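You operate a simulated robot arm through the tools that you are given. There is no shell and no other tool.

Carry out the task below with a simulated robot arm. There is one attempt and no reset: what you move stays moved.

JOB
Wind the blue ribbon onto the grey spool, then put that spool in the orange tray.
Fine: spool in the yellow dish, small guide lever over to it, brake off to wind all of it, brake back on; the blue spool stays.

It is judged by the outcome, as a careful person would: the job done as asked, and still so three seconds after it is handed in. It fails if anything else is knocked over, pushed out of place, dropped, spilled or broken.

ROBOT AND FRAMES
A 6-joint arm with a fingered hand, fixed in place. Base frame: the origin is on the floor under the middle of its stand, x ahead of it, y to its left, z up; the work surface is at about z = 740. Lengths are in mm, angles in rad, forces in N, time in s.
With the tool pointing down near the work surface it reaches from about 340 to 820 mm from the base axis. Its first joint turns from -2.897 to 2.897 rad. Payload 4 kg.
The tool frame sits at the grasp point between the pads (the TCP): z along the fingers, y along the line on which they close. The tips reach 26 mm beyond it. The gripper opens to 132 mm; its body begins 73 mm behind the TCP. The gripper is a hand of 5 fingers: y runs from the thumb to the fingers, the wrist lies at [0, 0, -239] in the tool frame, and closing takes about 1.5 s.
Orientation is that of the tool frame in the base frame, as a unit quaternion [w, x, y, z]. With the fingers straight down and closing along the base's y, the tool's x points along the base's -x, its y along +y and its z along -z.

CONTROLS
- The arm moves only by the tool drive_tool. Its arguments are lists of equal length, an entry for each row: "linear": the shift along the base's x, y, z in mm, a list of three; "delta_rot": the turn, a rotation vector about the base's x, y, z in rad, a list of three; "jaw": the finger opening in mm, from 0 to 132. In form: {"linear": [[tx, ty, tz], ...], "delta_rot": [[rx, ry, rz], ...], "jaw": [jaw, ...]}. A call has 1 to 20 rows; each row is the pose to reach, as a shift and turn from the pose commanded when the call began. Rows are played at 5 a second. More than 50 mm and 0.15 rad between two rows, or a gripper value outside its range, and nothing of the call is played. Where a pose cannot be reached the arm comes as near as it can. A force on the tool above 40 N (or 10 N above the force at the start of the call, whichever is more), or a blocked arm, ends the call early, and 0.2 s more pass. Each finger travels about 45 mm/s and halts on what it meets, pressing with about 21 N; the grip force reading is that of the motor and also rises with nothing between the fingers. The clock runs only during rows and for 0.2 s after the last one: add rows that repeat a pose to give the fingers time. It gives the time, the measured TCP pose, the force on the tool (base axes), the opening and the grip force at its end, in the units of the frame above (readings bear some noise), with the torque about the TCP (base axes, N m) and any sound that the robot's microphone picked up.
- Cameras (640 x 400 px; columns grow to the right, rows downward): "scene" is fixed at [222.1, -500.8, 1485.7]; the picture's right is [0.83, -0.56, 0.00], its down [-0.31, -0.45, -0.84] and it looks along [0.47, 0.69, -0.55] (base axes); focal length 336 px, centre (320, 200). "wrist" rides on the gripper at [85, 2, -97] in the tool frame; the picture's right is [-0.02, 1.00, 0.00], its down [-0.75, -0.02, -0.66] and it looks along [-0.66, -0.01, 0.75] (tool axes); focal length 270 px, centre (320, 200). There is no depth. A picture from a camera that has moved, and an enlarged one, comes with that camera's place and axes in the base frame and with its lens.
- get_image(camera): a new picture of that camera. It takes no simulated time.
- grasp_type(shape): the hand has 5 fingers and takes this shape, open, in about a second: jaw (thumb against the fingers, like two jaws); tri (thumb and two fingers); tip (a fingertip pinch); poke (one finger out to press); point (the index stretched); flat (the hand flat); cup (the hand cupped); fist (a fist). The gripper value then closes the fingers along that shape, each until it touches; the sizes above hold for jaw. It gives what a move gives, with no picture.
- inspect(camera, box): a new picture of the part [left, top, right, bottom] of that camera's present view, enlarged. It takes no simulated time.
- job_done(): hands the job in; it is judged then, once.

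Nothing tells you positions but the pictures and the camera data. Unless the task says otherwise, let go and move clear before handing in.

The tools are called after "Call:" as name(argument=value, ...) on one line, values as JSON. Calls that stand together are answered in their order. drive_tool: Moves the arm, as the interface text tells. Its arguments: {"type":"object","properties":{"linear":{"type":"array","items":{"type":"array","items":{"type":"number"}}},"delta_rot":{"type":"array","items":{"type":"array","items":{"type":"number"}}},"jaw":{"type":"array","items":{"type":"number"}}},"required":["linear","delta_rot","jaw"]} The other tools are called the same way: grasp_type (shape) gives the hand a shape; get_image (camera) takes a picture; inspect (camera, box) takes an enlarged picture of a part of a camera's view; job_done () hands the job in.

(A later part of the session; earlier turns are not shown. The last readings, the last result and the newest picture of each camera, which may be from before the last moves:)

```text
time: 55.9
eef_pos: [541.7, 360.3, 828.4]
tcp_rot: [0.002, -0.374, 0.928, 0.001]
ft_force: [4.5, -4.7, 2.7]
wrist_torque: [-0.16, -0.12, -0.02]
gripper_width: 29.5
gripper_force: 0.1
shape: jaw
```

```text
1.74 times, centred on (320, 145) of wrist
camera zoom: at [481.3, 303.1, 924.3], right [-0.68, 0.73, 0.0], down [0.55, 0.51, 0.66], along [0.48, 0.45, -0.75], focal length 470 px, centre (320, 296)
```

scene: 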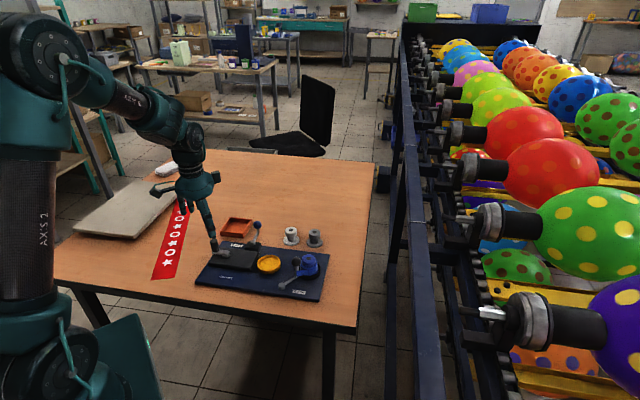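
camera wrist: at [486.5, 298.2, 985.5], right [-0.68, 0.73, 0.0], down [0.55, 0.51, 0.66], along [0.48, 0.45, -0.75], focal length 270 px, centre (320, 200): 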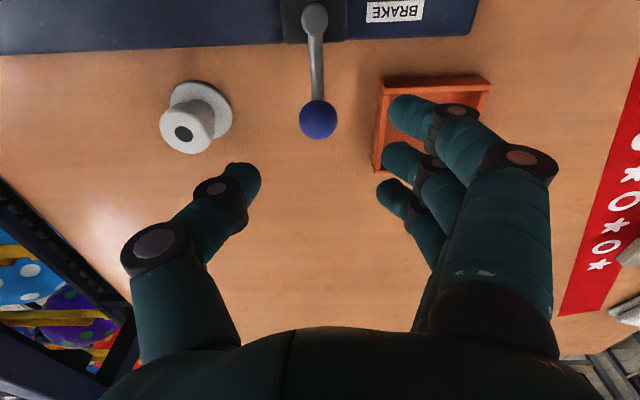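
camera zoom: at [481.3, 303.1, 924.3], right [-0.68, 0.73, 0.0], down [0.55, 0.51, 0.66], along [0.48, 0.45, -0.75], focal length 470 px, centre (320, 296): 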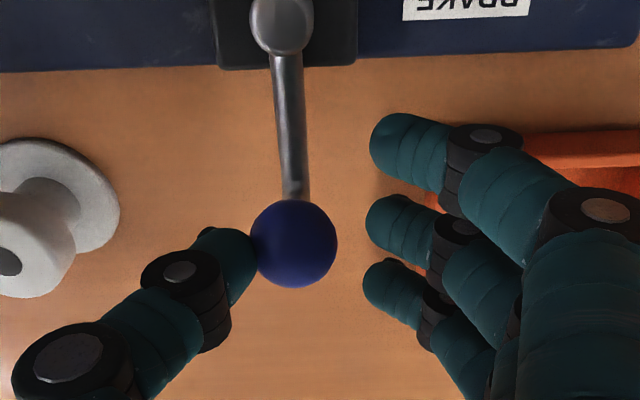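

The knob did not yield that way (thumb just deflected at ~6 N), so that looks like a stop. I'll back off and test the clockwise direction.

Call:
drive_tool(linear=[[2.1, -2.1, 0], [4.2, -4.3, 0], [6.3, -6.5, 0], [8.4, -8.6, 0], [10.5, -10.8, 0], [12.6, -13, 0], [12.6, -13, 0]], delta_rot=[[0, 0, 0], [0, 0, 0], [0, 0, 0], [0, 0, 0], [0, 0, 0], [0, 0, 0], [0, 0, 0]], jaw=[26, 26, 26, 26, 26, 26, 26])

Call:
inspect(camera="wrist", box=[210, 30, 430, 260])

Call:
inspect(camera="scene", box=[200, 180, 300, 270])

```text
time: 57.5
eef_pos: [555.6, 348.0, 827.1]
tcp_rot: [0.001, -0.375, 0.927, 0.002]
ft_force: [-0.8, 0.6, 1.0]
wrist_torque: [0.01, -0.01, -0.03]
gripper_width: 26.5
gripper_force: 0.0
shape: jaw
```

```text
1.74 times, centred on (320, 145) of wrist
camera zoom: at [494.4, 291.0, 923.6], right [-0.68, 0.73, 0.0], down [0.55, 0.51, 0.66], along [0.48, 0.45, -0.75], focal length 470 px, centre (320, 296)
```

zoom: 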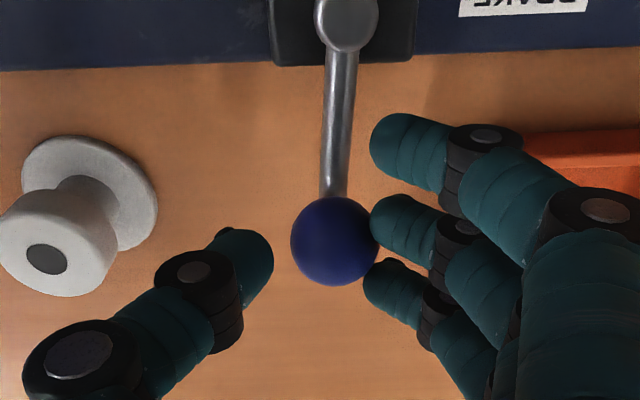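

```text
4.44 times, centred on (250, 225) of scene
camera zoom: at [222.1, -500.8, 1485.7], right [0.83, -0.56, 0.0], down [-0.31, -0.45, -0.84], along [0.47, 0.69, -0.55], focal length 1492 px, centre (631, 89)
```

zoom: 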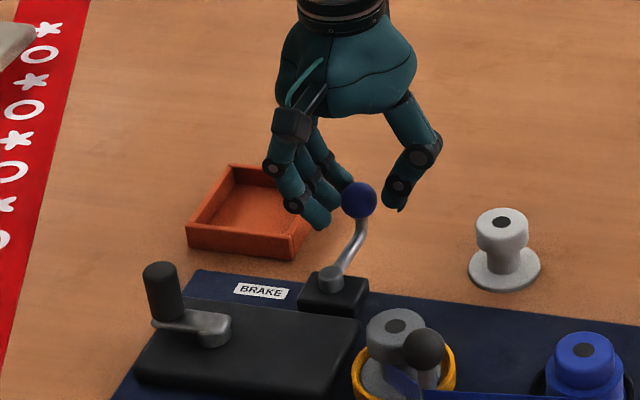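

Clockwise moves freely, so that is the "off" direction. I'll continue clockwise around the pivot, turning the hand with the lever.

Call:
drive_tool(linear=[[3.02, -5.31, 0], [5.49, -10.89, 0], [7.39, -16.68, 0], [8.71, -22.64, 0], [9.42, -28.71, 0], [9.42, -28.71, 0]], delta_rot=[[0, 0, -0.1], [0, 0, -0.2], [0, 0, -0.3], [0, 0, -0.4], [0, 0, -0.5], [0, 0, -0.5]], jaw=[26, 26, 26, 26, 26, 26])

Call:
get_image(camera="wrist")

Call:
inspect(camera="scene", box=[200, 180, 320, 290])

```text
time: 58.9
eef_pos: [563.3, 317.7, 826.5]
tcp_rot: [0.001, -0.133, 0.991, 0.0]
ft_force: [0.0, -1.0, 0.3]
wrist_torque: [-0.07, -0.01, 0.03]
gripper_width: 26.5
gripper_force: 0.0
shape: jaw
```

```text
taken
camera wrist: at [483.1, 298.1, 923.7], right [-0.24, 0.97, 0.0], down [0.73, 0.18, 0.66], along [0.64, 0.16, -0.75], focal length 270 px, centre (320, 200)
```

wrist: 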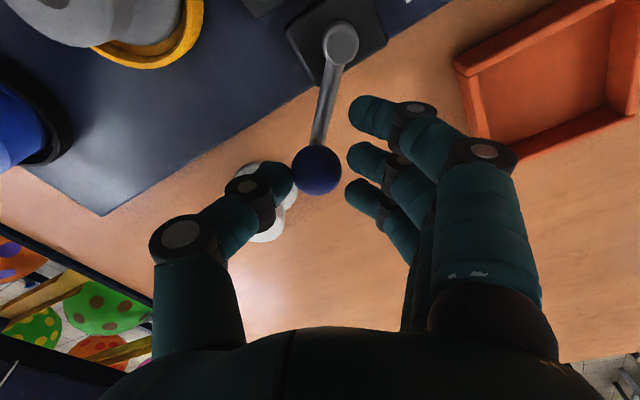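

```text
3.64 times, centred on (260, 235) of scene
camera zoom: at [222.1, -500.8, 1485.7], right [0.83, -0.56, 0.0], down [-0.31, -0.45, -0.84], along [0.47, 0.69, -0.55], focal length 1221 px, centre (538, 73)
```

zoom: 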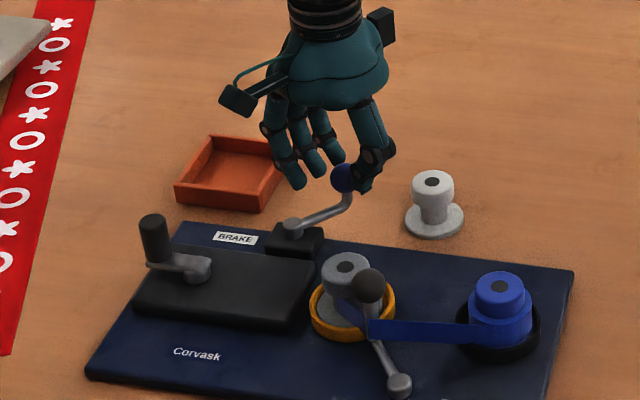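

The lever swings freely (now about 42° from the start). I'll continue clockwise until it meets a stop.

Call:
drive_tool(linear=[[0.1, -6.1, 0], [-0.4, -12.18, 0], [-1.51, -18.19, 0], [-1.51, -18.19, 0]], delta_rot=[[0, 0, -0.1], [0, 0, -0.2], [0, 0, -0.3], [0, 0, -0.3]], jaw=[26, 26, 26, 26])

Call:
get_image(camera="wrist")

Call:
inspect(camera="scene", box=[200, 180, 320, 290])

```text
time: 59.9
eef_pos: [562.4, 302.3, 828.0]
tcp_rot: [0.002, 0.016, 1.0, 0.0]
ft_force: [-4.9, 9.5, 5.1]
wrist_torque: [0.34, 0.09, 0.14]
gripper_width: 28.5
gripper_force: 0.1
shape: jaw
```

```text
taken
camera wrist: at [479.2, 306.1, 923.5], right [0.05, 1.0, 0.0], down [0.75, -0.04, 0.66], along [0.66, -0.03, -0.75], focal length 270 px, centre (320, 200)
```

wrist: 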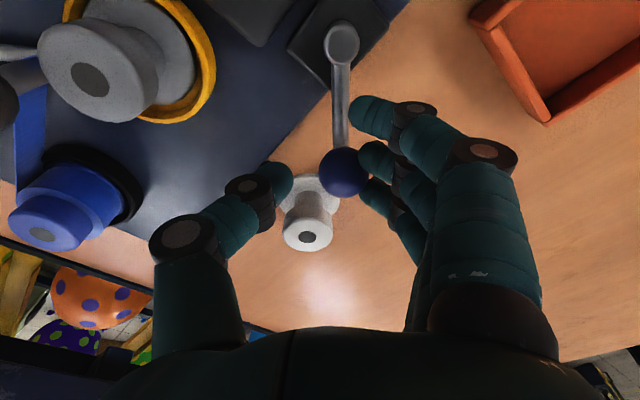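

```text
3.64 times, centred on (260, 235) of scene
camera zoom: at [222.1, -500.8, 1485.7], right [0.83, -0.56, 0.0], down [-0.31, -0.45, -0.84], along [0.47, 0.69, -0.55], focal length 1221 px, centre (538, 73)
```

zoom: 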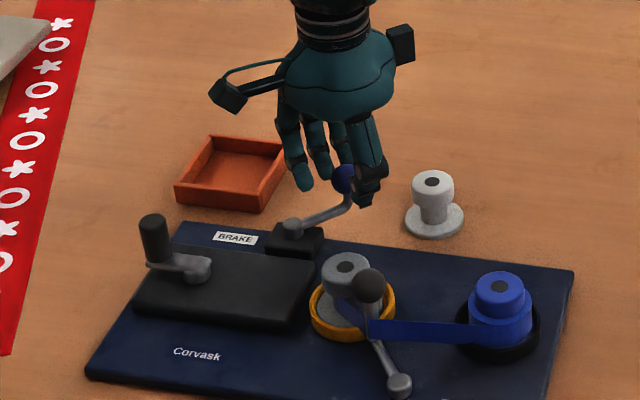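

The lever now hits a stop (about 45° from where it began), so the brake is off. I'll back the fingers off the knob, open, and rise clear.

Call:
drive_tool(linear=[[0, 4, 0], [0, 8, 0], [0, 8, 0], [0, 8, 0], [0, 8, 0], [0, 8, 20], [0, 8, 45], [0, 8, 75], [0, 8, 75]], delta_rot=[[0, 0, 0], [0, 0, 0], [0, 0, 0], [0, 0, 0], [0, 0, 0], [0, 0, 0], [0, 0, 0], [0, 0, 0], [0, 0, 0]], jaw=[28, 36, 46, 56, 62, 62, 62, 62, 62])

Call:
get_image(camera="wrist")

Call:
inspect(camera="scene", box=[200, 210, 320, 290])

```text
time: 61.9
eef_pos: [562.8, 308.3, 902.9]
tcp_rot: [0.0, 0.016, 1.0, 0.0]
ft_force: [-0.4, 0.4, 0.0]
wrist_torque: [0.0, -0.03, -0.03]
gripper_width: 61.1
gripper_force: 0.1
shape: jaw
```

```text
taken
camera wrist: at [478.8, 313.1, 998.2], right [0.05, 1.0, 0.0], down [0.75, -0.04, 0.66], along [0.66, -0.03, -0.75], focal length 270 px, centre (320, 200)
```

wrist: 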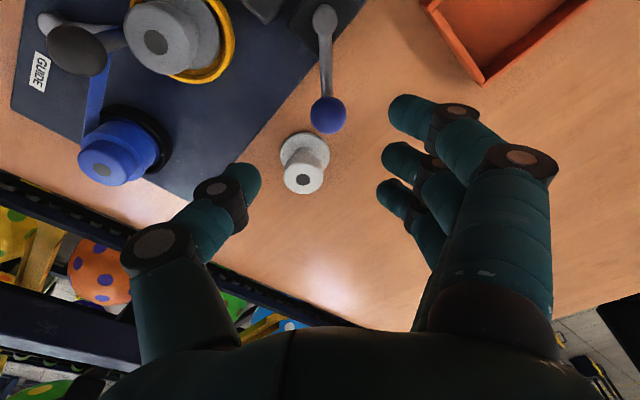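

```text
5.00 times, centred on (260, 250) of scene
camera zoom: at [222.1, -500.8, 1485.7], right [0.83, -0.56, 0.0], down [-0.31, -0.45, -0.84], along [0.47, 0.69, -0.55], focal length 1679 px, centre (620, -50)
```

zoom: 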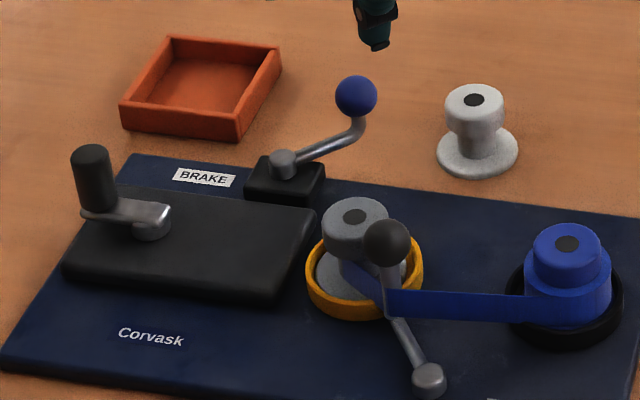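

The brake is off and everything else stands as before. Next I'll go above the crank to measure its pivot and handle.

Call:
drive_tool(linear=[[-30, 0, 8], [-60, 0, 16], [-90, 0, 20], [-120, 0, 20], [-150, 0, 20], [-160, 0, 20], [-160, 0, 20]], delta_rot=[[0, 0, 0], [0, 0, 0], [0, 0, 0], [0, 0, 0], [0, 0, 0], [0, 0, 0.032], [0, 0, 0.032]], jaw=[62, 62, 62, 62, 62, 62, 62])

Call:
get_image(camera="wrist")

Call:
inspect(camera="wrist", box=[230, 30, 430, 210])

Call:
inspect(camera="scene", box=[190, 170, 310, 290])

```text
time: 63.5
eef_pos: [401.6, 309.7, 923.2]
tcp_rot: [0.001, 0.0, 1.0, 0.001]
ft_force: [-0.2, -0.5, 0.2]
wrist_torque: [-0.04, -0.01, -0.03]
gripper_width: 60.9
gripper_force: 0.1
shape: jaw
```

```text
taken
camera wrist: at [317.7, 310.5, 1019.2], right [0.02, 1.0, 0.0], down [0.75, -0.02, 0.66], along [0.66, -0.01, -0.75], focal length 270 px, centre (320, 200)
```

wrist: 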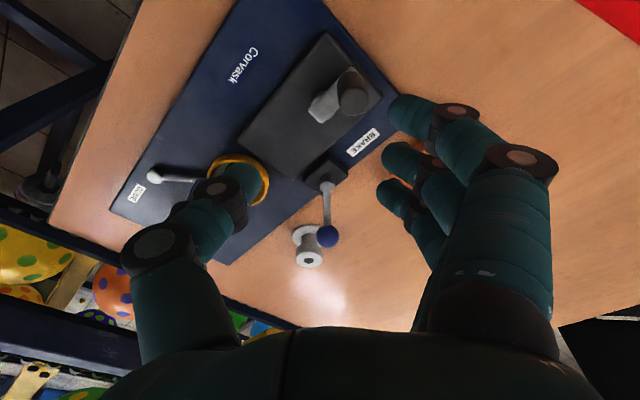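

```text
2.22 times, centred on (330, 120) of wrist
camera zoom: at [317.7, 310.5, 1019.2], right [0.02, 1.0, 0.0], down [0.75, -0.02, 0.66], along [0.66, -0.01, -0.75], focal length 601 px, centre (298, 378)
```

zoom: 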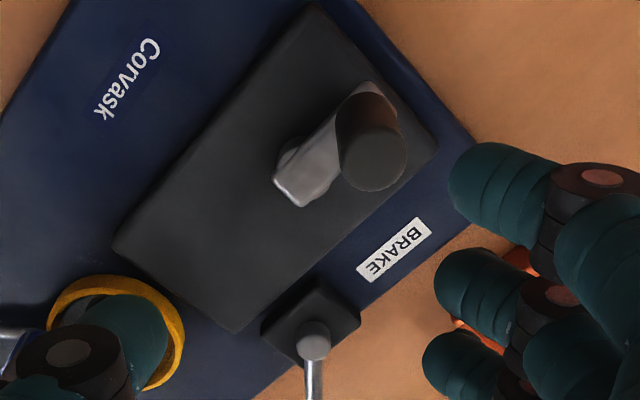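

```text
3.33 times, centred on (250, 230) of scene
camera zoom: at [222.1, -500.8, 1485.7], right [0.83, -0.56, 0.0], down [-0.31, -0.45, -0.84], along [0.47, 0.69, -0.55], focal length 1119 px, centre (553, 100)
```

zoom: 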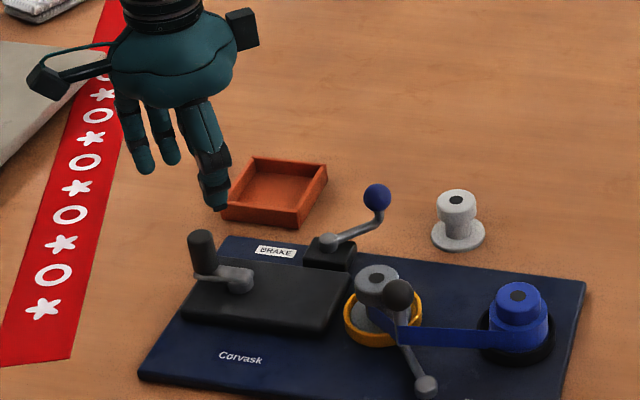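

Call:
inspect(camera="wrist", box=[295, 55, 385, 135])

Call:
inspect(camera="scene", box=[196, 230, 256, 280])

```text
5.00 times, centred on (340, 95) of wrist
camera zoom: at [317.7, 310.5, 1019.2], right [0.02, 1.0, 0.0], down [0.75, -0.02, 0.66], along [0.66, -0.01, -0.75], focal length 1351 px, centre (220, 725)
```

zoom: 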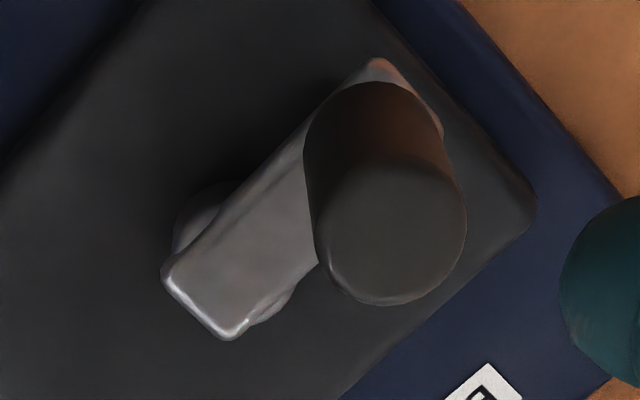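

```text
8.00 times, centred on (226, 255) of scene
camera zoom: at [222.1, -500.8, 1485.7], right [0.83, -0.56, 0.0], down [-0.31, -0.45, -0.84], along [0.47, 0.69, -0.55], focal length 2686 px, centre (1072, -240)
```

zoom: 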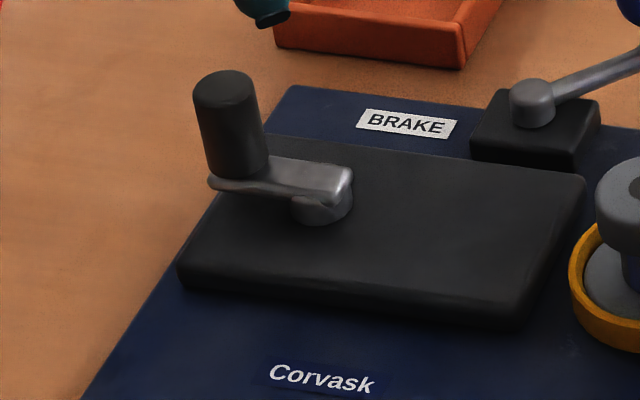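

The crank handle stands at about (393, 335), 789–827 high, with its pivot near (413.5, 313) (radius about 31 mm). I'll come down over the handle and check alignment.

Call:
drive_tool(linear=[[-10.2, 25, 0], [-10.2, 25, -20], [-10.2, 25, -40], [-10.2, 25, -60], [-10.2, 25, -60]], delta_rot=[[0, 0, 0], [0, 0, 0], [0, 0, 0], [0, 0, 0], [0, 0, 0]], jaw=[62, 62, 62, 62, 62])

Call:
get_image(camera="wrist")

Call:
inspect(camera="wrist", box=[250, 60, 390, 220])

Call:
inspect(camera="scene", box=[186, 200, 266, 280])

```text
time: 64.7
eef_pos: [393.6, 332.8, 863.1]
tcp_rot: [0.0, 0.0, 1.0, 0.0]
ft_force: [0.2, -0.3, 0.5]
wrist_torque: [0.05, 0.0, -0.03]
gripper_width: 61.2
gripper_force: 0.0
shape: jaw
```

```text
taken
camera wrist: at [308.3, 335.5, 959.5], right [0.02, 1.0, 0.0], down [0.75, -0.02, 0.66], along [0.66, -0.01, -0.75], focal length 270 px, centre (320, 200)
```

wrist: 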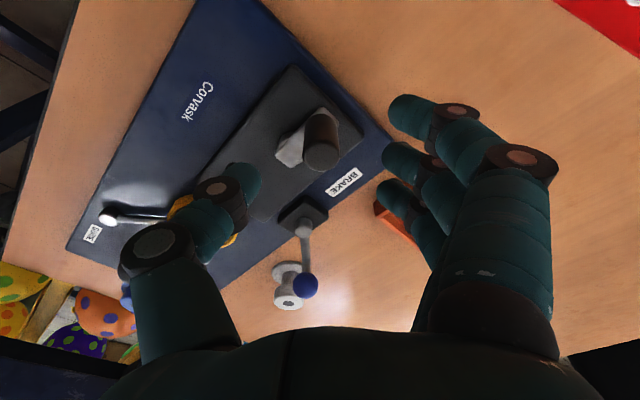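

```text
2.50 times, centred on (320, 140) of wrist
camera zoom: at [308.3, 335.5, 959.5], right [0.02, 1.0, 0.0], down [0.75, -0.02, 0.66], along [0.66, -0.01, -0.75], focal length 676 px, centre (320, 350)
```

zoom: 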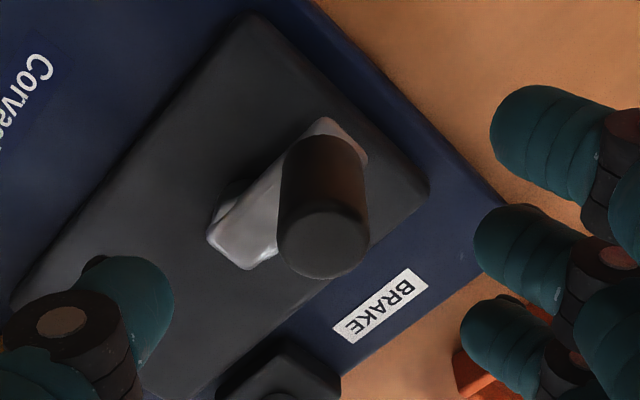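

```text
5.00 times, centred on (226, 240) of scene
camera zoom: at [222.1, -500.8, 1485.7], right [0.83, -0.56, 0.0], down [-0.31, -0.45, -0.84], along [0.47, 0.69, -0.55], focal length 1679 px, centre (790, 0)
```

zoom: 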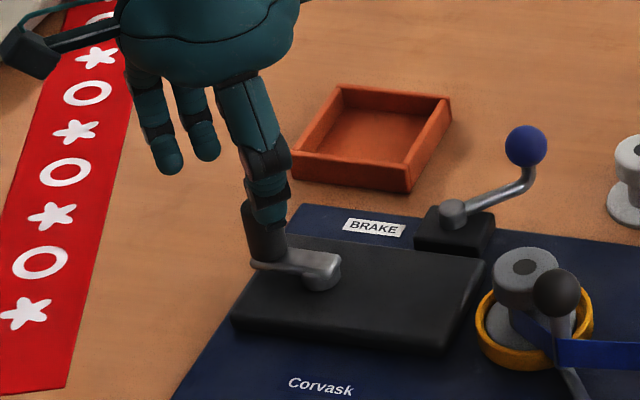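

The handle is nearly centred; a 3 mm shift in x will do. Lowering and gripping the handle.

Call:
drive_tool(linear=[[-3, 0, -10], [-3, 0, -22], [-3, 0, -32], [-3, 0, -38], [-3, 0, -38], [-3, 0, -38], [-3, 0, -38], [-3, 0, -38], [-3, 0, -38], [-3, 0, -38], [-3, 0, -38]], delta_rot=[[0, 0, 0], [0, 0, 0], [0, 0, 0], [0, 0, 0], [0, 0, 0], [0, 0, 0], [0, 0, 0], [0, 0, 0], [0, 0, 0], [0, 0, 0], [0, 0, 0]], jaw=[62, 62, 62, 62, 52, 42, 32, 24, 16, 12, 12])

Call:
get_image(camera="wrist")

Call:
inspect(camera="scene", box=[186, 200, 266, 280])

```text
time: 67.1
eef_pos: [390.6, 333.4, 824.2]
tcp_rot: [0.001, 0.0, 1.0, -0.001]
ft_force: [2.5, -3.5, -0.8]
wrist_torque: [0.01, -0.05, -0.04]
gripper_width: 4.1
gripper_force: 16.1
shape: jaw
```

```text
taken
camera wrist: at [306.5, 335.7, 920.4], right [0.02, 1.0, 0.0], down [0.75, -0.02, 0.66], along [0.66, -0.01, -0.75], focal length 270 px, centre (320, 200)
```

wrist: 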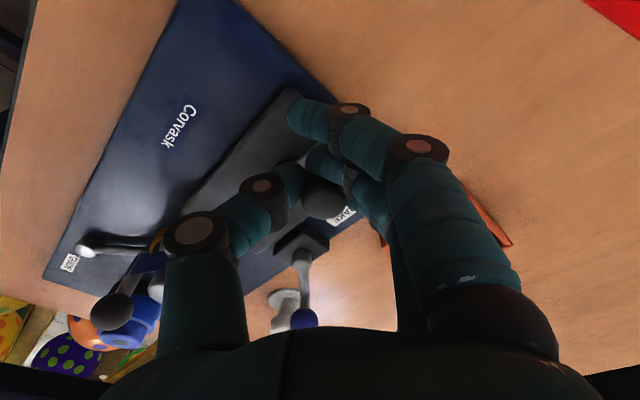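

```text
5.00 times, centred on (226, 240) of scene
camera zoom: at [222.1, -500.8, 1485.7], right [0.83, -0.56, 0.0], down [-0.31, -0.45, -0.84], along [0.47, 0.69, -0.55], focal length 1679 px, centre (790, 0)
```

zoom: 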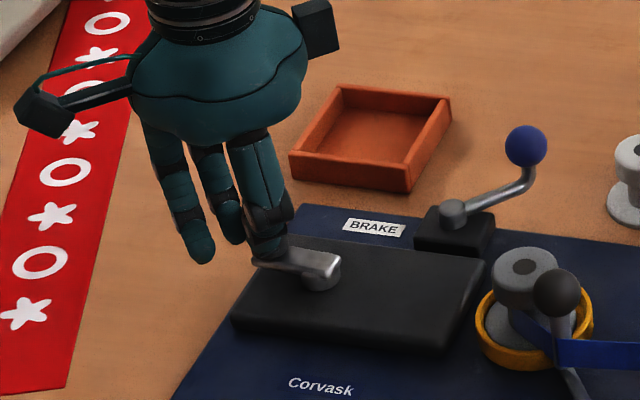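

The handle is gripped. I'll try a slow eighth-turn clockwise (seen from above), which from the way the ribbon meets the spool should wind it on.

Call:
drive_tool(linear=[[3.05, 2.77, 0], [6.44, 5.12, 0], [10.1, 7.01, 0], [13.98, 8.4, 0], [18.0, 9.27, 0], [22.11, 9.62, 0], [22.11, 9.62, 0]], delta_rot=[[0, 0, 0], [0, 0, 0], [0, 0, 0], [0, 0, 0], [0, 0, 0], [0, 0, 0], [0, 0, 0]], jaw=[12, 12, 12, 12, 12, 12, 12])

Call:
get_image(camera="wrist")

Call:
inspect(camera="scene", box=[190, 210, 320, 300])

```text
time: 68.7
eef_pos: [412.1, 343.0, 825.1]
tcp_rot: [0.001, 0.0, 1.0, 0.001]
ft_force: [-20.7, 1.0, -3.3]
wrist_torque: [0.16, 0.25, 0.11]
gripper_width: 2.5
gripper_force: 20.8
shape: jaw
```

```text
taken
camera wrist: at [328.3, 345.4, 920.5], right [0.02, 1.0, 0.0], down [0.75, -0.01, 0.66], along [0.66, -0.01, -0.75], focal length 270 px, centre (320, 200)
```

wrist: 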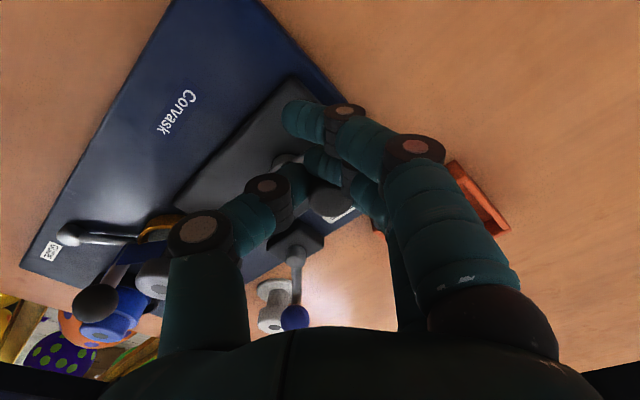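

```text
4.44 times, centred on (255, 255) of scene
camera zoom: at [222.1, -500.8, 1485.7], right [0.83, -0.56, 0.0], down [-0.31, -0.45, -0.84], along [0.47, 0.69, -0.55], focal length 1492 px, centre (609, -44)
```

zoom: 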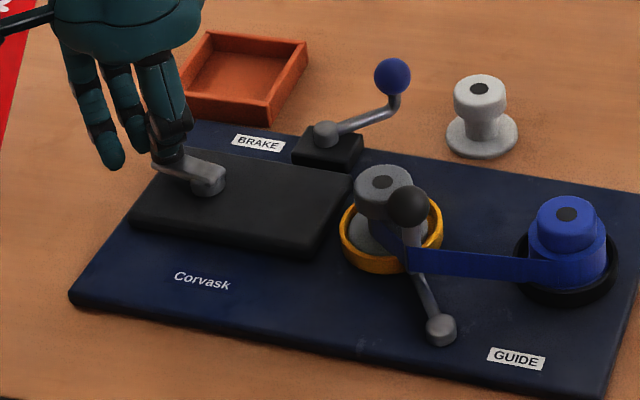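

There's about 20 N of resistance and the crank lags behind the hand. I'll look closely before going on.

Call:
inspect(camera="wrist", box=[240, 80, 400, 260])

Call:
inspect(camera="scene", box=[196, 220, 256, 280])

Call:
inspect(camera="scene", box=[260, 240, 330, 300])

```text
2.22 times, centred on (320, 170) of wrist
camera zoom: at [328.3, 345.4, 920.5], right [0.02, 1.0, 0.0], down [0.75, -0.01, 0.66], along [0.66, -0.01, -0.75], focal length 601 px, centre (320, 267)
```

zoom: 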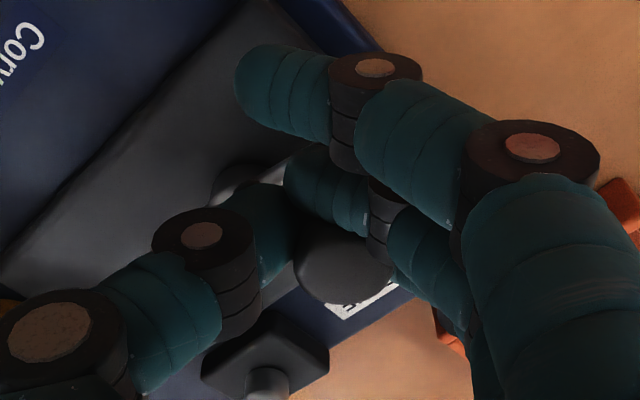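

```text
6.67 times, centred on (226, 250) of scene
camera zoom: at [222.1, -500.8, 1485.7], right [0.83, -0.56, 0.0], down [-0.31, -0.45, -0.84], along [0.47, 0.69, -0.55], focal length 2238 px, centre (947, -133)
```

zoom: 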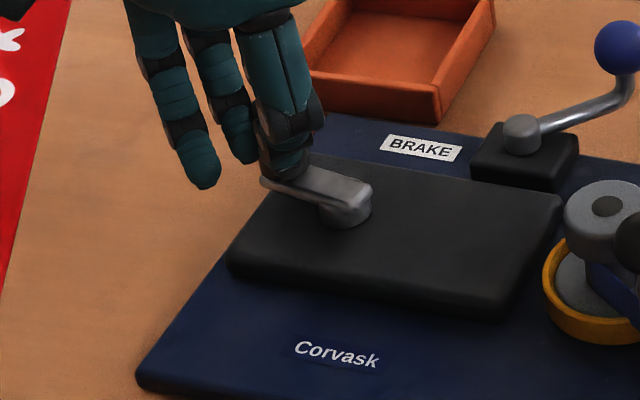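

```text
6.67 times, centred on (295, 270) of scene
camera zoom: at [222.1, -500.8, 1485.7], right [0.83, -0.56, 0.0], down [-0.31, -0.45, -0.84], along [0.47, 0.69, -0.55], focal length 2238 px, centre (487, -267)
```

zoom: 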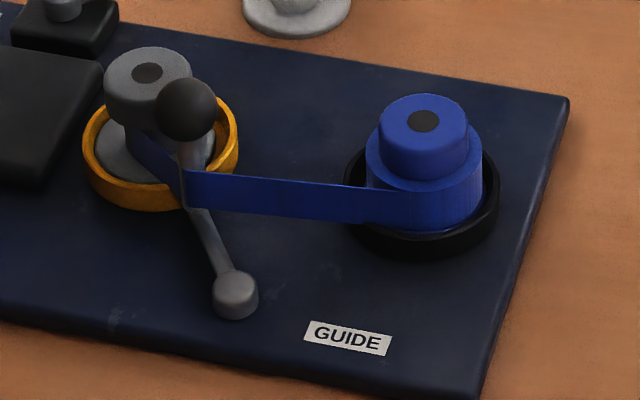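

Call:
inspect(camera="scene", box=[262, 240, 302, 275])

Call:
inspect(camera="scene", box=[285, 245, 325, 280])

```text
11.43 times, centred on (282, 258) of scene
camera zoom: at [222.1, -500.8, 1485.7], right [0.83, -0.56, 0.0], down [-0.31, -0.45, -0.84], along [0.47, 0.69, -0.55], focal length 3837 px, centre (754, -457)
```

zoom: 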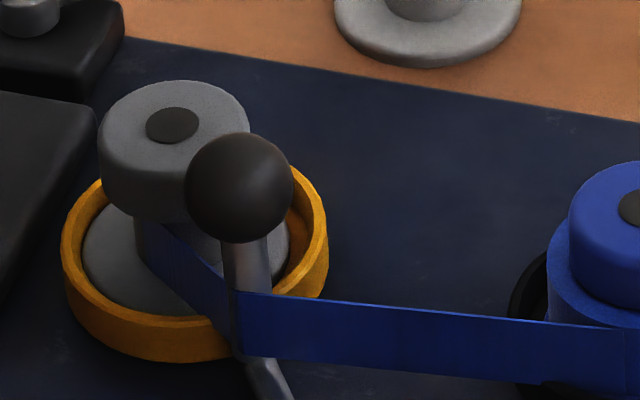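

```text
11.43 times, centred on (305, 262) of scene
camera zoom: at [222.1, -500.8, 1485.7], right [0.83, -0.56, 0.0], down [-0.31, -0.45, -0.84], along [0.47, 0.69, -0.55], focal length 3837 px, centre (491, -514)
```

zoom: 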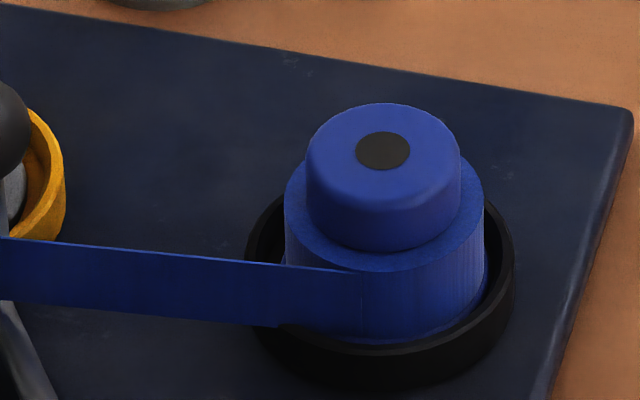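

The crank is turning (about 36° of the 45°). I'll continue a further quarter turn and then compare the blue roll's size.

Call:
drive_tool(linear=[[4.12, -0.2, 0], [8.17, -0.94, 0], [12.09, -2.19, 0], [15.82, -3.95, 0], [19.29, -6.18, 0], [22.43, -8.84, 0], [25.2, -11.89, 0], [27.55, -15.28, 0], [29.44, -18.94, 0], [30.83, -22.82, 0], [31.7, -26.84, 0], [32.05, -30.95, 0]], delta_rot=[[0, 0, 0], [0, 0, 0], [0, 0, 0], [0, 0, 0], [0, 0, 0], [0, 0, 0], [0, 0, 0], [0, 0, 0], [0, 0, 0], [0, 0, 0], [0, 0, 0], [0, 0, 0]], jaw=[8, 8, 8, 8, 8, 8, 8, 8, 8, 8, 8, 8])

Call:
inspect(camera="wrist", box=[240, 80, 400, 260])

Call:
inspect(camera="scene", box=[196, 210, 256, 280])

Call:
inspect(camera="scene", box=[262, 240, 322, 285])

```text
time: 71.3
eef_pos: [443.1, 315.5, 826.1]
tcp_rot: [0.001, -0.002, 1.0, 0.002]
ft_force: [-14.8, 26.4, 11.1]
wrist_torque: [0.89, 0.09, 0.6]
gripper_width: 22.8
gripper_force: 0.0
shape: jaw
```

```text
2.22 times, centred on (320, 170) of wrist
camera zoom: at [359.5, 316.0, 921.4], right [0.02, 1.0, 0.01], down [0.75, -0.02, 0.66], along [0.66, -0.01, -0.75], focal length 601 px, centre (320, 267)
```

zoom: 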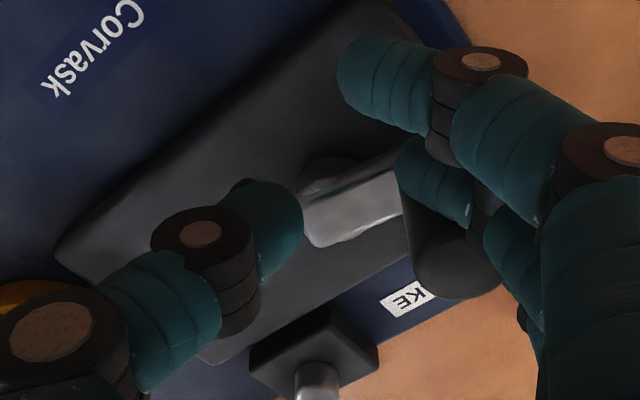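

```text
5.71 times, centred on (226, 245) of scene
camera zoom: at [222.1, -500.8, 1485.7], right [0.83, -0.56, 0.0], down [-0.31, -0.45, -0.84], along [0.47, 0.69, -0.55], focal length 1919 px, centre (857, -57)
```

zoom: 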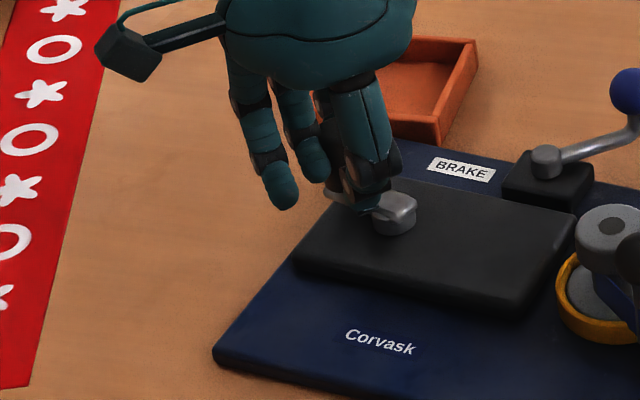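

```text
8.89 times, centred on (292, 262) of scene
camera zoom: at [222.1, -500.8, 1485.7], right [0.83, -0.56, 0.0], down [-0.31, -0.45, -0.84], along [0.47, 0.69, -0.55], focal length 2985 px, centre (569, -356)
```

zoom: 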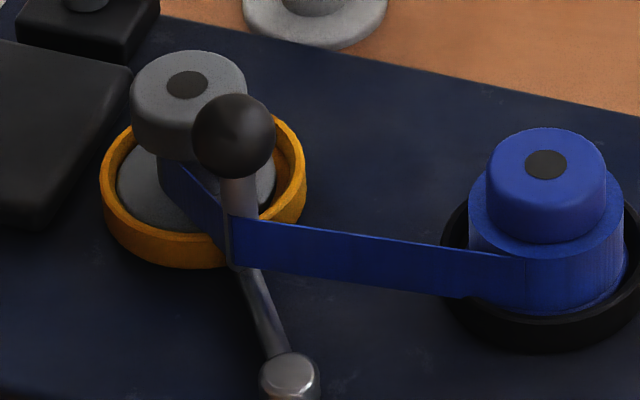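

The handle is lagging well behind, held only by finger compliance (about 30 N). I'll hold still a moment to see whether the crank creeps along, i.e. whether the resistance depends on speed.

Call:
drive_tool(linear=[[0, 0, 0], [0, 0, 0], [0, 0, 0], [0, 0, 0], [0, 0, 0]], delta_rot=[[0, 0, 0], [0, 0, 0], [0, 0, 0], [0, 0, 0], [0, 0, 0]], jaw=[8, 8, 8, 8, 8])

Call:
inspect(camera="wrist", box=[240, 80, 400, 260])

Call:
inspect(camera="scene", box=[200, 190, 340, 300])

```text
time: 72.5
eef_pos: [442.1, 314.4, 825.3]
tcp_rot: [0.0, -0.002, 1.0, 0.002]
ft_force: [-13.8, 24.7, 8.3]
wrist_torque: [0.72, 0.09, 0.58]
gripper_width: 22.4
gripper_force: 0.0
shape: jaw
```

```text
2.22 times, centred on (320, 170) of wrist
camera zoom: at [359.0, 315.7, 921.3], right [0.02, 1.0, 0.0], down [0.75, -0.02, 0.66], along [0.66, -0.01, -0.75], focal length 601 px, centre (320, 267)
```

zoom: 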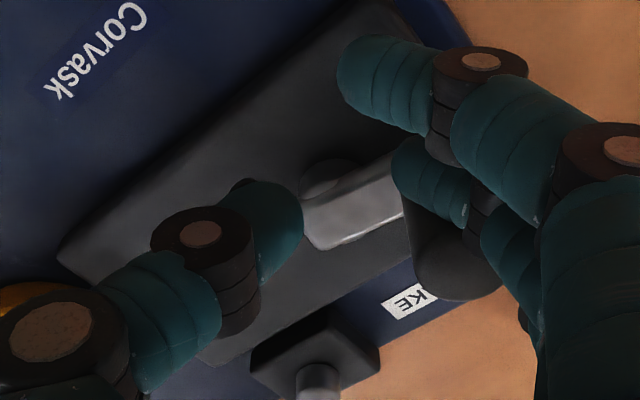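

```text
3.64 times, centred on (270, 245) of scene
camera zoom: at [222.1, -500.8, 1485.7], right [0.83, -0.56, 0.0], down [-0.31, -0.45, -0.84], along [0.47, 0.69, -0.55], focal length 1221 px, centre (502, 36)
```

zoom: 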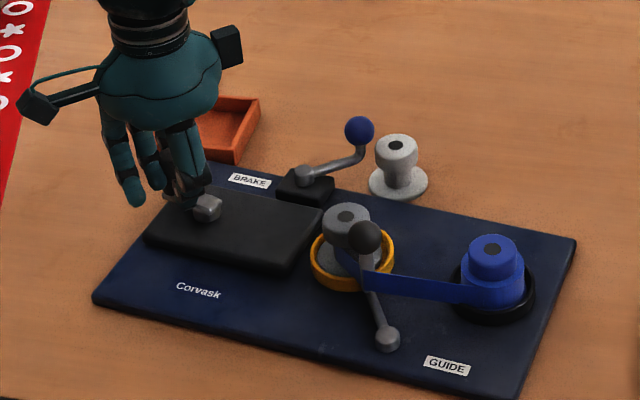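

Important: the crank did not really turn — the whole winding board slid on the table by about 3 cm and turned about 5°, so clockwise is blocked. I'll release the handle right away so nothing more is dragged.

Call:
drive_tool(linear=[[0, 0, 0], [0, 0, 0], [0, 0, 0], [0, 0, 0], [-1, 15, 0], [-3, 31, 0], [-3, 31, 0]], delta_rot=[[0, 0, 0], [0, 0, 0], [0, 0, 0], [0, 0, 0], [0, 0, 0], [0, 0, 0], [0, 0, 0]], jaw=[24, 40, 56, 66, 66, 66, 66])

Call:
get_image(camera="wrist")

Call:
inspect(camera="wrist", box=[240, 80, 400, 260])

Call:
inspect(camera="scene", box=[180, 200, 340, 310])

```text
time: 74.1
eef_pos: [441.4, 341.0, 824.6]
tcp_rot: [0.002, 0.0, 1.0, 0.001]
ft_force: [0.0, 0.0, 0.3]
wrist_torque: [0.02, 0.03, -0.01]
gripper_width: 65.5
gripper_force: 0.1
shape: jaw
```

```text
taken
camera wrist: at [357.2, 344.7, 920.1], right [0.02, 1.0, 0.0], down [0.75, -0.02, 0.66], along [0.66, -0.01, -0.75], focal length 270 px, centre (320, 200)
```

wrist: 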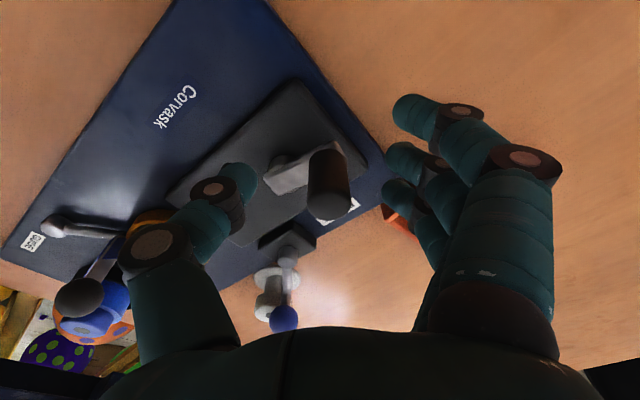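

```text
2.22 times, centred on (320, 170) of wrist
camera zoom: at [357.2, 344.7, 920.1], right [0.02, 1.0, 0.0], down [0.75, -0.02, 0.66], along [0.66, -0.01, -0.75], focal length 601 px, centre (320, 267)
```

zoom: 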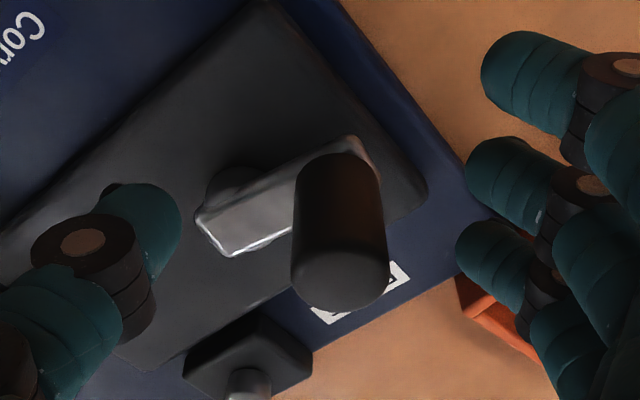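

```text
3.64 times, centred on (260, 255) of scene
camera zoom: at [222.1, -500.8, 1485.7], right [0.83, -0.56, 0.0], down [-0.31, -0.45, -0.84], along [0.47, 0.69, -0.55], focal length 1221 px, centre (538, 0)
```

zoom: 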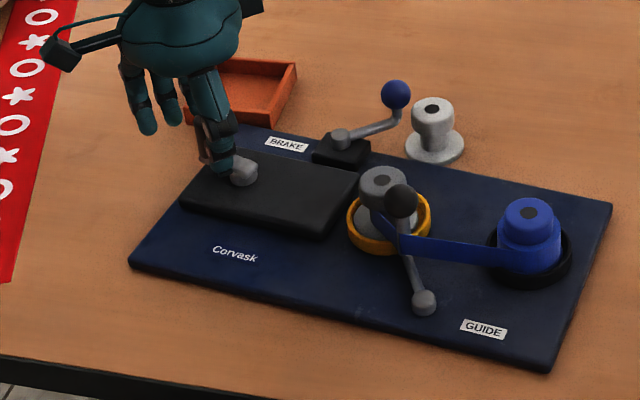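

The hand is free of load and the handle is centred in it. The crank arm is still parallel to the box, so it was locked clockwise. I'll grip again and test counter-clockwise by just a few millimetres.

Call:
drive_tool(linear=[[0, 3, 0], [0, 3, 0], [0, 3, 0], [0, 3, 0], [0, 3, 0], [0, 3, 0], [0, 3, 0], [0, 3, 0]], delta_rot=[[0, 0, 0], [0, 0, 0], [0, 0, 0], [0, 0, 0], [0, 0, 0], [0, 0, 0], [0, 0, 0], [0, 0, 0]], jaw=[56, 46, 36, 26, 18, 14, 14, 14])

Call:
drive_tool(linear=[[-2, -1.2, 0], [-4, -2.5, 0], [-6, -4, 0], [-6, -4, 0]], delta_rot=[[0, 0, 0], [0, 0, 0], [0, 0, 0], [0, 0, 0]], jaw=[14, 14, 14, 14])

Call:
inspect(camera="wrist", box=[240, 80, 400, 260])

Call:
inspect(camera="scene", box=[180, 200, 340, 310])

```text
time: 75.9
eef_pos: [440.5, 344.9, 824.3]
tcp_rot: [0.001, 0.001, 1.0, -0.002]
ft_force: [-0.8, -7.3, -1.2]
wrist_torque: [-0.07, -0.02, -0.04]
gripper_width: 1.9
gripper_force: 20.8
shape: jaw
```

```text
time: 76.9
eef_pos: [436.0, 340.9, 824.5]
tcp_rot: [0.001, 0.0, 1.0, 0.0]
ft_force: [5.2, -6.6, -4.1]
wrist_torque: [-0.06, -0.11, -0.04]
gripper_width: 2.0
gripper_force: 21.0
shape: jaw
```

```text
2.22 times, centred on (320, 170) of wrist
camera zoom: at [352.1, 344.1, 920.1], right [0.02, 1.0, 0.0], down [0.75, -0.02, 0.66], along [0.66, -0.01, -0.75], focal length 601 px, centre (320, 267)
```

zoom: 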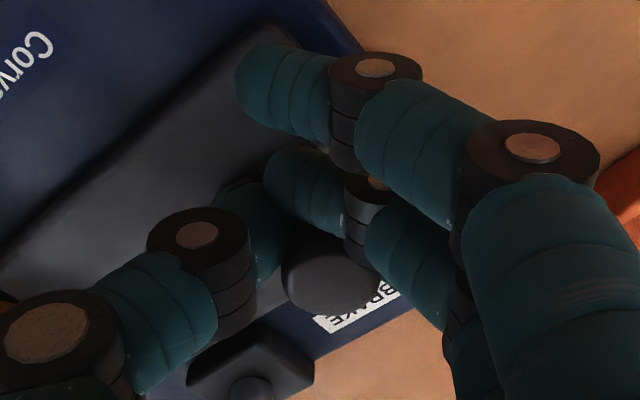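

```text
3.64 times, centred on (260, 255) of scene
camera zoom: at [222.1, -500.8, 1485.7], right [0.83, -0.56, 0.0], down [-0.31, -0.45, -0.84], along [0.47, 0.69, -0.55], focal length 1221 px, centre (538, 0)
```

zoom: 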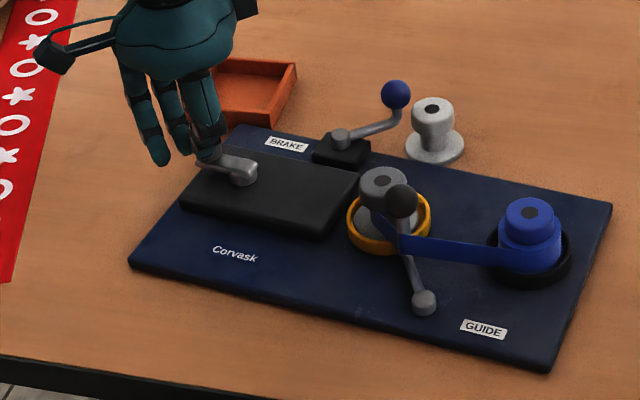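

Counter-clockwise the crank moves with hardly any force and the board stays put. I'll continue a quarter turn that way and check the board, the force and the ribbon.

Call:
drive_tool(linear=[[-3.75, -3.89, 0], [-6.77, -8.37, 0], [-8.97, -13.31, 0], [-10.28, -18.55, 0], [-10.66, -23.94, 0], [-10.09, -29.32, 0], [-8.6, -34.51, 0], [-6.23, -39.37, 0], [-3.06, -43.74, 0], [-3.06, -43.74, 0]], delta_rot=[[0, 0, 0], [0, 0, 0], [0, 0, 0], [0, 0, 0], [0, 0, 0], [0, 0, 0], [0, 0, 0], [0, 0, 0], [0, 0, 0], [0, 0, 0]], jaw=[14, 14, 14, 14, 14, 14, 14, 14, 14, 14])

Call:
get_image(camera="wrist")

Call:
inspect(camera="scene", box=[180, 200, 340, 310])

Call:
inspect(camera="scene", box=[262, 235, 332, 280])

```text
time: 79.1
eef_pos: [430.8, 299.3, 825.1]
tcp_rot: [0.001, 0.0, 1.0, 0.001]
ft_force: [-15.5, -11.5, -3.4]
wrist_torque: [-0.14, 0.2, -0.03]
gripper_width: 1.6
gripper_force: 21.6
shape: jaw
```

```text
taken
camera wrist: at [348.1, 300.3, 920.5], right [0.02, 1.0, 0.0], down [0.75, -0.02, 0.66], along [0.66, -0.01, -0.75], focal length 270 px, centre (320, 200)
```

wrist: 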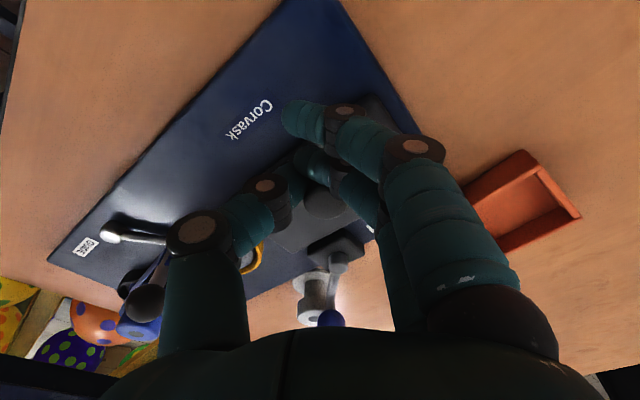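

```text
3.64 times, centred on (260, 255) of scene
camera zoom: at [222.1, -500.8, 1485.7], right [0.83, -0.56, 0.0], down [-0.31, -0.45, -0.84], along [0.47, 0.69, -0.55], focal length 1221 px, centre (538, 0)
```

zoom: 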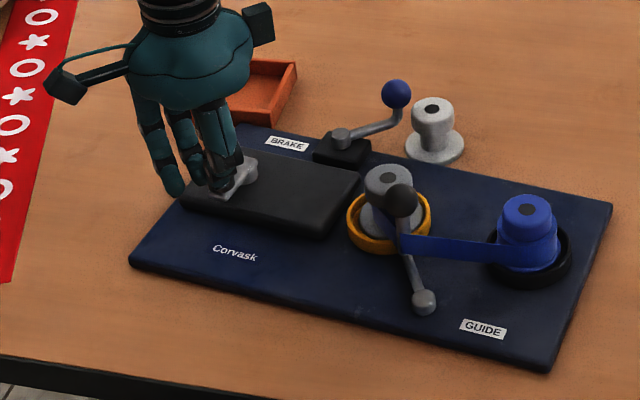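

```text
8.89 times, centred on (297, 258) of scene
camera zoom: at [222.1, -500.8, 1485.7], right [0.83, -0.56, 0.0], down [-0.31, -0.45, -0.84], along [0.47, 0.69, -0.55], focal length 2985 px, centre (524, -311)
```

zoom: 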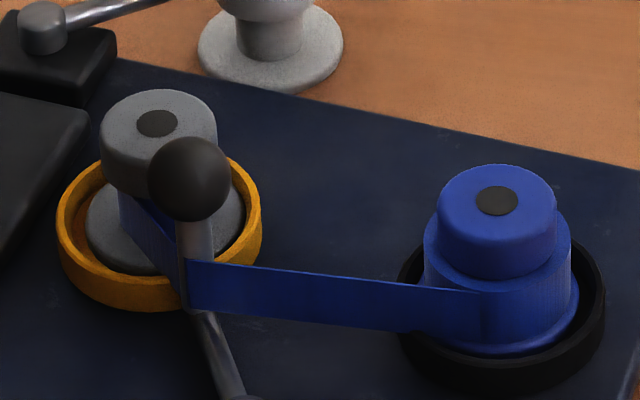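

Winding works: the board stays put, ribbon is gathering on the grey spool and the blue roll is shrinking. There is some sideways load (my circle is slightly off), so I'll measure the handle's true place to correct the circle.

Call:
inspect(camera="wrist", box=[240, 80, 400, 260])

Call:
inspect(camera="scene", box=[210, 220, 260, 275])

```text
2.22 times, centred on (320, 170) of wrist
camera zoom: at [348.1, 300.3, 920.5], right [0.02, 1.0, 0.0], down [0.75, -0.02, 0.66], along [0.66, -0.01, -0.75], focal length 601 px, centre (320, 267)
```

zoom: 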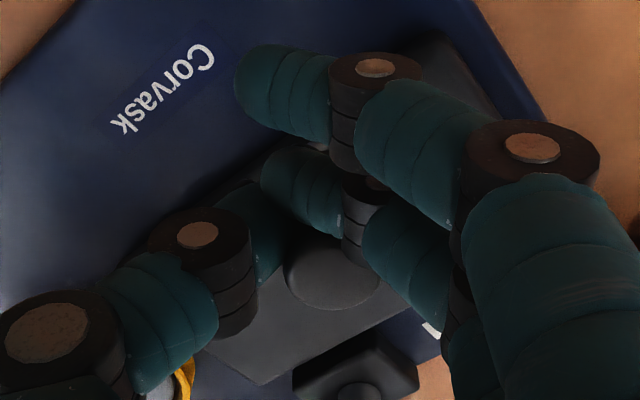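

```text
7.27 times, centred on (235, 248) of scene
camera zoom: at [222.1, -500.8, 1485.7], right [0.83, -0.56, 0.0], down [-0.31, -0.45, -0.84], along [0.47, 0.69, -0.55], focal length 2442 px, centre (938, -146)
```

zoom: 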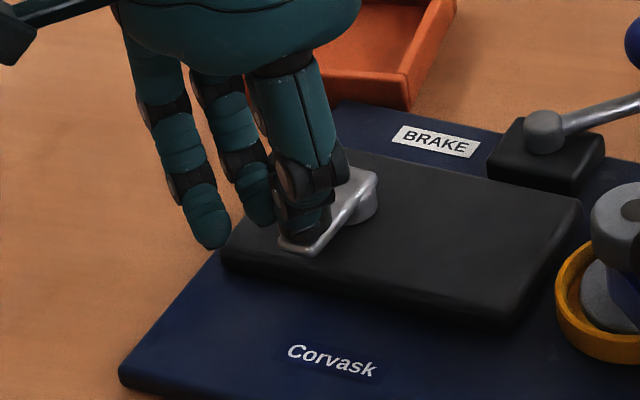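

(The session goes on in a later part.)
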